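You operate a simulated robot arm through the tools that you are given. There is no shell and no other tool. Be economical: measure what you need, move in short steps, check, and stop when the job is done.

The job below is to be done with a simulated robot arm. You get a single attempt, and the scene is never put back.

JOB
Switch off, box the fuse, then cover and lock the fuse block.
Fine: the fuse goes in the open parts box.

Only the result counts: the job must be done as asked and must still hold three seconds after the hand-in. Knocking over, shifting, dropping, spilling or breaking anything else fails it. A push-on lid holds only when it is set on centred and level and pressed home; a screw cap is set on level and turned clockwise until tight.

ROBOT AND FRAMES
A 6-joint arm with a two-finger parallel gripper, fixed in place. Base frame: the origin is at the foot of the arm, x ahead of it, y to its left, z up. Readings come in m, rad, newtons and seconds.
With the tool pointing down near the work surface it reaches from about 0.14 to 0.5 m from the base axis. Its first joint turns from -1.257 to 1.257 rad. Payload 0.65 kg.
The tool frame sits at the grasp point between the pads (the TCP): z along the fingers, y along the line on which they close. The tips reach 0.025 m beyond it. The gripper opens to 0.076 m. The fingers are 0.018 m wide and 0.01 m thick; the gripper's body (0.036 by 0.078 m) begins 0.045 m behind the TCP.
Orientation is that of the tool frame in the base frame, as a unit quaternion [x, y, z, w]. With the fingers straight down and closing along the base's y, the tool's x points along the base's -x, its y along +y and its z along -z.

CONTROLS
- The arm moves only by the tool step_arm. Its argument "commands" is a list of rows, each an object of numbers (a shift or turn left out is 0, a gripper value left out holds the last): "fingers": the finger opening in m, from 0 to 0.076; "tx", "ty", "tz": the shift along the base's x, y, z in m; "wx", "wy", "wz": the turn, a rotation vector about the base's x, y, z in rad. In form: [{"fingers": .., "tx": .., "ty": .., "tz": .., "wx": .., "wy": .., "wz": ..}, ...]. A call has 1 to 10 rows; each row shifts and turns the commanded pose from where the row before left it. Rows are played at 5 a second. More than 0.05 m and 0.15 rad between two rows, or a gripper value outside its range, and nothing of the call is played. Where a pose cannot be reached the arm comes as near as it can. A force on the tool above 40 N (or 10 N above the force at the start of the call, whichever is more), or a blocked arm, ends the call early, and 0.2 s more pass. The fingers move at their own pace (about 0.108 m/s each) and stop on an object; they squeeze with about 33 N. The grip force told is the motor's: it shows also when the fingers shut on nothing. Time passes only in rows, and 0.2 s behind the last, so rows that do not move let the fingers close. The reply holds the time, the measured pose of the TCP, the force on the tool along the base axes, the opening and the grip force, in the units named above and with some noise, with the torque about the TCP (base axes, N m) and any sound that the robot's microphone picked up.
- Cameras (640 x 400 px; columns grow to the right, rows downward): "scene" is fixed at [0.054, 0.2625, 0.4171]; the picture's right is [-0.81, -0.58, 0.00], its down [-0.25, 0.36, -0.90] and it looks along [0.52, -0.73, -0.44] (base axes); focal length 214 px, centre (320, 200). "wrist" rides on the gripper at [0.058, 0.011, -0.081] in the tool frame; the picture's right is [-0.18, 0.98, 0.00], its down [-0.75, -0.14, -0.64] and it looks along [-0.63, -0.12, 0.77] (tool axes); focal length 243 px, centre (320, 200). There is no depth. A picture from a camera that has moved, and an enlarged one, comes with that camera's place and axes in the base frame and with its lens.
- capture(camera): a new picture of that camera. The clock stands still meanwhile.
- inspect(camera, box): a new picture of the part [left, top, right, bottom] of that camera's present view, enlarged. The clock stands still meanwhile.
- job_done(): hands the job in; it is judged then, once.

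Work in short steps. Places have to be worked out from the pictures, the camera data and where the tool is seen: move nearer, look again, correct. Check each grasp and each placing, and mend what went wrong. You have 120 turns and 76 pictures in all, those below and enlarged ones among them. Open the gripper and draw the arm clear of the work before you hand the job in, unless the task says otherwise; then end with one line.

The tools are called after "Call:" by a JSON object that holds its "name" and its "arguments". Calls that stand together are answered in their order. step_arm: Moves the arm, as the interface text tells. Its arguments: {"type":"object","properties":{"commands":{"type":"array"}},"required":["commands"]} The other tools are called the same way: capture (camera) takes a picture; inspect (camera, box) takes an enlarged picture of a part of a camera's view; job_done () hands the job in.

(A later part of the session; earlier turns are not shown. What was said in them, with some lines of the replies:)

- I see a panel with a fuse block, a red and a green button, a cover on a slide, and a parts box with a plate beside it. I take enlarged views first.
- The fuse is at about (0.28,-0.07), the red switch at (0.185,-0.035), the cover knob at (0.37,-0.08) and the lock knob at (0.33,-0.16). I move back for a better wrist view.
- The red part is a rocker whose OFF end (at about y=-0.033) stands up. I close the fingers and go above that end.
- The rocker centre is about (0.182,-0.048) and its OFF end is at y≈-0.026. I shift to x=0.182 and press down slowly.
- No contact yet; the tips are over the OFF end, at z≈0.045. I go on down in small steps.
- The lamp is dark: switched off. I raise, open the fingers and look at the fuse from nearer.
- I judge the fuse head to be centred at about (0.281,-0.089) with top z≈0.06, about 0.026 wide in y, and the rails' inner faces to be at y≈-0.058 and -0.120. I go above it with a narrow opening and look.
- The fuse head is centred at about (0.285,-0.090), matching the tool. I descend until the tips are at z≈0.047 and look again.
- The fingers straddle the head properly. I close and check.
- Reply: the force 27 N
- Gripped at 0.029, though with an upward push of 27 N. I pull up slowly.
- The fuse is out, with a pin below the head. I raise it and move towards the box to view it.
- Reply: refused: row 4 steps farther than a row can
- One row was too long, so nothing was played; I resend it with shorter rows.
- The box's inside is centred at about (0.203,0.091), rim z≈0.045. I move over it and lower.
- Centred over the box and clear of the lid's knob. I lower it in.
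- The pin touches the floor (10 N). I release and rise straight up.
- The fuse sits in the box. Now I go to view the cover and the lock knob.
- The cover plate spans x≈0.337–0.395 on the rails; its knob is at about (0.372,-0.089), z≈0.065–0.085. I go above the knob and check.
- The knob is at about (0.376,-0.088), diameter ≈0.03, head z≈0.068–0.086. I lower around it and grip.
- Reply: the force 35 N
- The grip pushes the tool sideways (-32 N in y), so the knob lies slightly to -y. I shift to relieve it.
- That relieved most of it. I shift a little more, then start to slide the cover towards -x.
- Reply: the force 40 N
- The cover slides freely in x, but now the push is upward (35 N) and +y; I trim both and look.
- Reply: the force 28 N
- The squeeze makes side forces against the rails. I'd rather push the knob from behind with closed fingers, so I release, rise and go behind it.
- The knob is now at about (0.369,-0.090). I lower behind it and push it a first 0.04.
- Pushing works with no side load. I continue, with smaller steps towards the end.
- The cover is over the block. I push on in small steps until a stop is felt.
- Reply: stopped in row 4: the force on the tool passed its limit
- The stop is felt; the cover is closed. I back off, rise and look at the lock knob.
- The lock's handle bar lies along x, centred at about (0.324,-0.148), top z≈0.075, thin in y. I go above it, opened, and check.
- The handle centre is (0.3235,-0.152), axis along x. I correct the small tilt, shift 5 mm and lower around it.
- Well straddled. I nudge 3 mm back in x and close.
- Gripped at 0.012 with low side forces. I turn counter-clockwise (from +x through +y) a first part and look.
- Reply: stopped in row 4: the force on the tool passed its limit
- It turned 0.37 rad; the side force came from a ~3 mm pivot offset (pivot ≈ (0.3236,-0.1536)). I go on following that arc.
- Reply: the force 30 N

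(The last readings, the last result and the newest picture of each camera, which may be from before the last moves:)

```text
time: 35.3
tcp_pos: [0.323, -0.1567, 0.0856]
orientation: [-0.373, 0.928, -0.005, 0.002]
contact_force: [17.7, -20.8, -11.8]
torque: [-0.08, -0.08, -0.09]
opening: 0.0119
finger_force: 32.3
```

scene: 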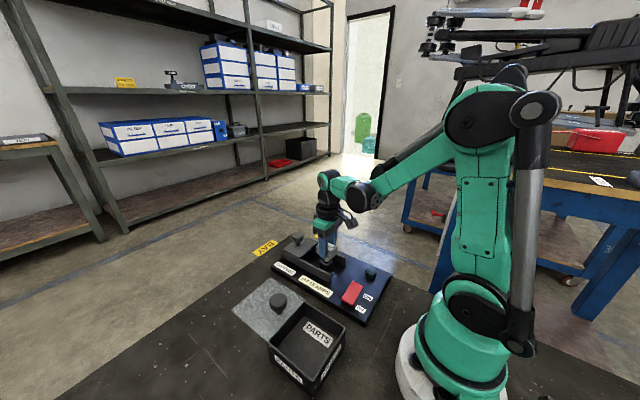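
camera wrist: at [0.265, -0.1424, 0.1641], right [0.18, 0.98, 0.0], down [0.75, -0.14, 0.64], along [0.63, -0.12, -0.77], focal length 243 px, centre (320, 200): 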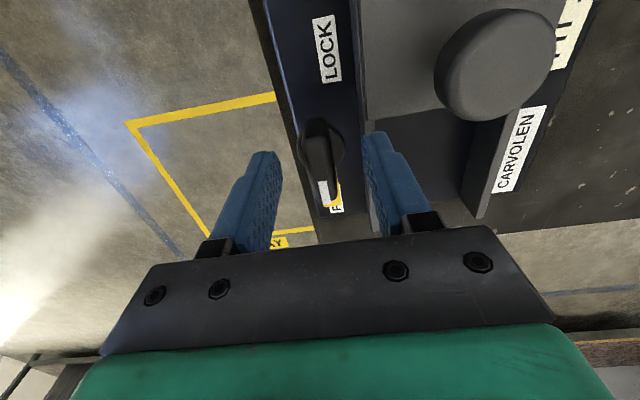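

The angle is 0.765 rad and a push of 27 N acts towards (+x,-y); I yield that way and go on turning.

Call:
{"name": "step_arm", "arguments": {"commands": [{"tx": 0.0007, "ty": -0.0007}, {"wz": 0.1, "tx": 0.0003, "ty": -0.0002}, {"wz": 0.1, "tx": 0.0003, "ty": -0.0002}, {"wz": 0.1, "tx": 0.0003, "ty": -0.0001}, {}]}}

Call:
{"name": "inspect", "arguments": {"camera": "scene", "box": [280, 205, 376, 265]}}

```text
time: 36.5
tcp_pos: [0.3236, -0.1579, 0.0844]
orientation: [-0.508, 0.861, -0.004, 0.001]
contact_force: [12.2, -25.9, 2.7]
torque: [-0.23, -0.01, -0.08]
opening: 0.0118
finger_force: 32.6
```

```text
6.67 times, centred on (328, 235) of scene
camera zoom: at [0.054, 0.2625, 0.4171], right [-0.81, -0.58, 0.0], down [-0.25, 0.36, -0.9], along [0.52, -0.73, -0.44], focal length 1430 px, centre (267, -33)
```

zoom: 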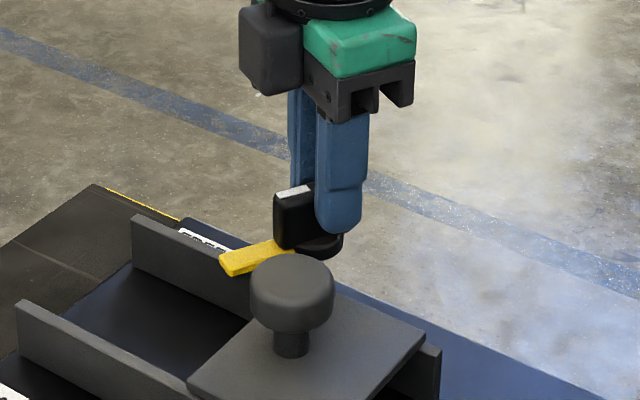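

Fitting the arc gives the pivot at (0.3265,-0.1534) with a grip offset of 5.7 mm. I correct and turn on towards 1.57 rad along that arc.

Call:
{"name": "step_arm", "arguments": {"commands": [{"tx": 0.0004, "ty": -0.0006}, {"wz": 0.1, "tx": 0.0005, "ty": -0.0002}, {"wz": 0.1, "tx": 0.0005, "ty": -0.0002}, {"wz": 0.1, "tx": 0.0005, "ty": -0.0001}, {"wz": 0.1, "tx": 0.0006, "ty": -0.0001}, {}]}}

Call:
{"name": "inspect", "arguments": {"camera": "scene", "box": [280, 205, 376, 265]}}

```text
time: 37.9
tcp_pos: [0.3262, -0.1584, 0.0831]
orientation: [-0.668, 0.744, -0.002, 0.001]
contact_force: [-7.1, -18.9, 16.9]
torque: [-0.06, 0.27, 0.06]
opening: 0.0118
finger_force: 32.3
```

```text
6.67 times, centred on (328, 235) of scene
camera zoom: at [0.0539, 0.2625, 0.4171], right [-0.81, -0.58, 0.0], down [-0.25, 0.36, -0.9], along [0.52, -0.73, -0.44], focal length 1430 px, centre (267, -33)
```

zoom: 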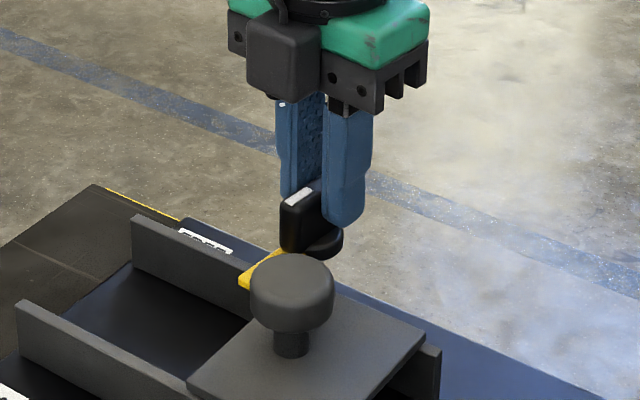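

Angle 1.46 rad, no stop yet. I continue in small turns, watching the torque about z.

Call:
{"name": "step_arm", "arguments": {"commands": [{"wz": 0.05, "tx": 0.0002, "ty": -0.0003}, {"wz": 0.06, "tx": 0.0003}, {}]}}

```text
time: 38.7
tcp_pos: [0.3271, -0.1594, 0.0844]
orientation: [0.708, -0.706, 0.002, -0.001]
contact_force: [-10.2, -13.8, 9.8]
torque: [-0.46, 0.51, -0.25]
opening: 0.0116
finger_force: 32.3
```

Call:
{"name": "step_arm", "arguments": {"commands": [{"wz": 0.04, "tx": 0.0002}, {"wz": 0.04, "tx": 0.0002}, {"wz": 0.04, "tx": 0.0002}, {}]}}

Call:
{"name": "inspect", "arguments": {"camera": "scene", "box": [280, 205, 376, 265]}}

Call:
{"name": "capture", "arguments": {"camera": "wrist"}}

```text
time: 39.7
tcp_pos: [0.3263, -0.1572, 0.0835]
orientation: [0.75, -0.662, -0.001, -0.002]
contact_force: [-28.2, 8.3, -1.8]
torque: [-0.32, 0.6, -0.74]
opening: 0.0136
finger_force: 33.3
```

```text
6.67 times, centred on (328, 235) of scene
camera zoom: at [0.054, 0.2625, 0.4171], right [-0.81, -0.58, 0.0], down [-0.25, 0.36, -0.9], along [0.52, -0.73, -0.44], focal length 1430 px, centre (267, -33)
```

zoom: 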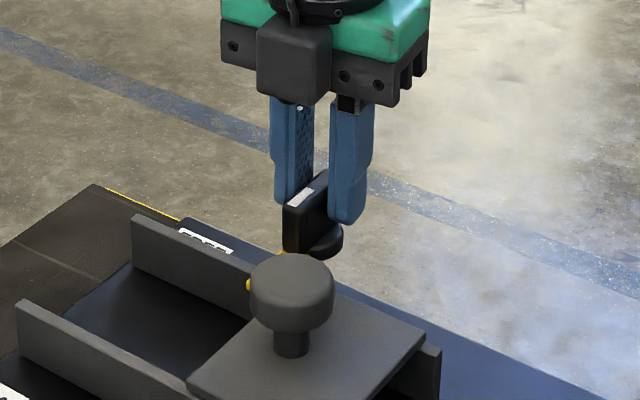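

```text
27 pictures are left
camera wrist: at [0.322, -0.2175, 0.1641], right [-1.0, 0.06, 0.0], down [0.05, 0.76, 0.65], along [0.04, 0.64, -0.76], focal length 243 px, centre (320, 200)
```

wrist: 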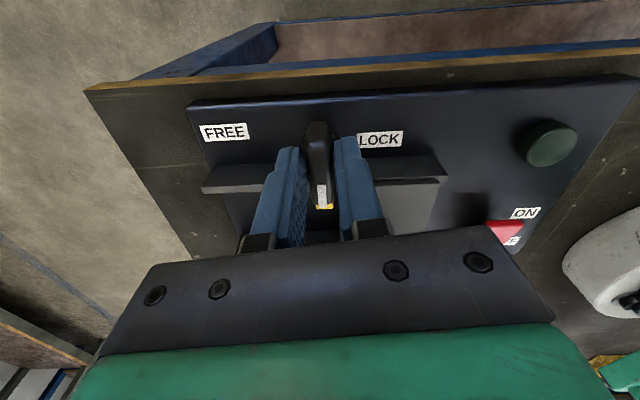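

Torque rose to -0.74 N·m and the fingers were spread: the lock is at its stop, about 90°, with its tongue behind the cover. I release, rise and look.

Call:
{"name": "step_arm", "arguments": {"commands": [{"fingers": 0.035}, {}, {"tz": 0.03}, {"tz": 0.04}, {"tz": 0.04, "ty": -0.02}, {}]}}

Call:
{"name": "inspect", "arguments": {"camera": "scene", "box": [270, 205, 398, 285]}}

Call:
{"name": "capture", "arguments": {"camera": "wrist"}}

```text
time: 41.1
tcp_pos: [0.3274, -0.1783, 0.1955]
orientation: [0.749, -0.663, 0.001, -0.001]
contact_force: [-0.1, 0.3, 0.5]
torque: [0.01, 0.0, 0.0]
opening: 0.035
finger_force: 0.0
```

```text
5.00 times, centred on (334, 245) of scene
camera zoom: at [0.054, 0.2625, 0.4171], right [-0.81, -0.58, 0.0], down [-0.25, 0.36, -0.9], along [0.52, -0.73, -0.44], focal length 1072 px, centre (250, -25)
```

zoom: 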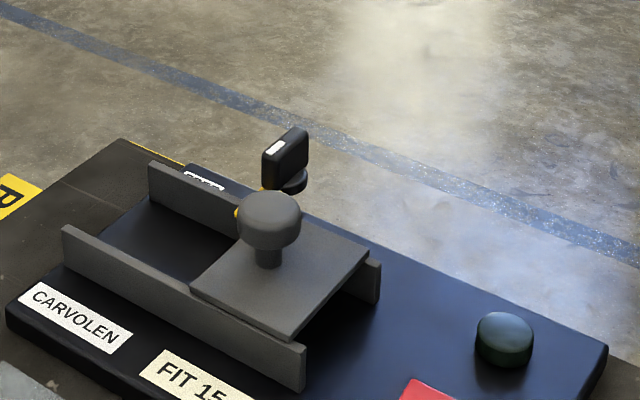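

```text
25 pictures are left
camera wrist: at [0.3222, -0.2383, 0.2751], right [-1.0, 0.06, -0.01], down [0.04, 0.76, 0.64], along [0.04, 0.64, -0.77], focal length 243 px, centre (320, 200)
```

wrist: 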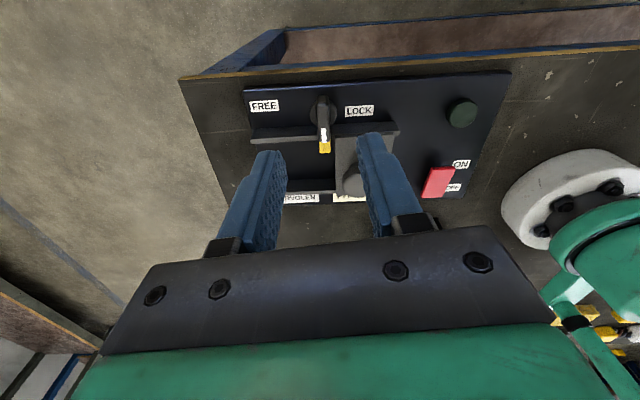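

The pointer stands perpendicular to the rails. I inspect the tongue relative to the cover edge closely.

Call:
{"name": "inspect", "arguments": {"camera": "wrist", "box": [240, 75, 400, 175]}}

```text
4.00 times, centred on (320, 125) of wrist
camera zoom: at [0.3222, -0.2383, 0.2751], right [-1.0, 0.06, -0.01], down [0.04, 0.76, 0.64], along [0.04, 0.64, -0.77], focal length 970 px, centre (320, 500)
```

zoom: 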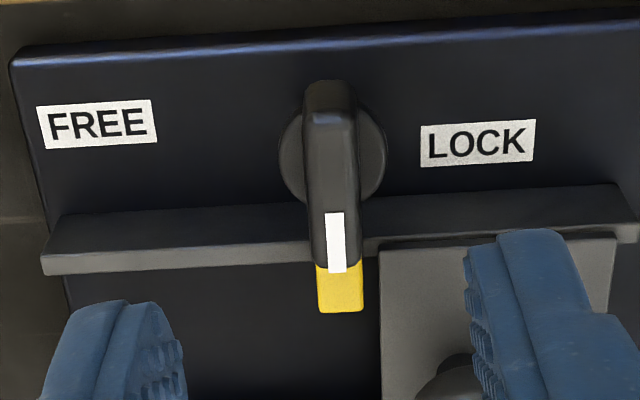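

The tongue stands exactly at 90°, just behind the cover's rear edge, and the stop was firm. I open, rise clear and take a last look.

Call:
{"name": "step_arm", "arguments": {"commands": [{"fingers": 0.07, "tz": 0.04}, {"tz": 0.04}, {}, {}]}}

Call:
{"name": "inspect", "arguments": {"camera": "scene", "box": [220, 220, 412, 392]}}

```text
time: 42.1
tcp_pos: [0.3284, -0.1783, 0.274]
orientation: [0.749, -0.662, 0.001, -0.002]
contact_force: [-0.1, -0.1, 1.0]
torque: [0.02, 0.0, 0.01]
opening: 0.0696
finger_force: 0.1
```

```text
2.33 times, centred on (316, 306) of scene
camera zoom: at [0.054, 0.2625, 0.4171], right [-0.81, -0.58, 0.0], down [-0.25, 0.36, -0.9], along [0.52, -0.73, -0.44], focal length 499 px, centre (329, -46)
```

zoom: 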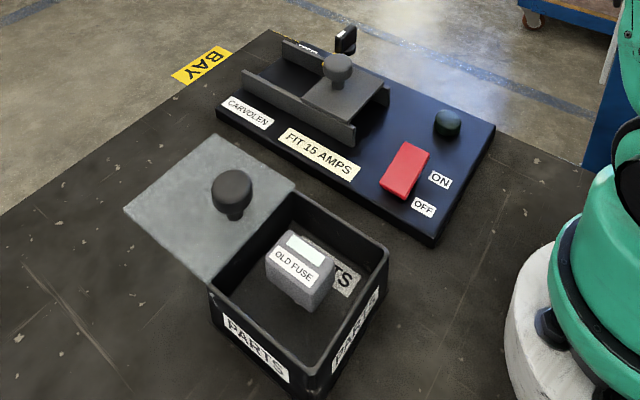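

The lamp is dark, the fuse is in the box, the cover is closed and the lock is turned; nothing else moved. I hand it in.

Call:
{"name": "job_done", "arguments": {}}

```text
The job is handed in.
```

The job is handed in: the switch is off with its lamp dark, and the old fuse is in the open parts box. The cover is slid shut to its stop, and the lock is turned 90° to its stop, with its tongue behind the cover.
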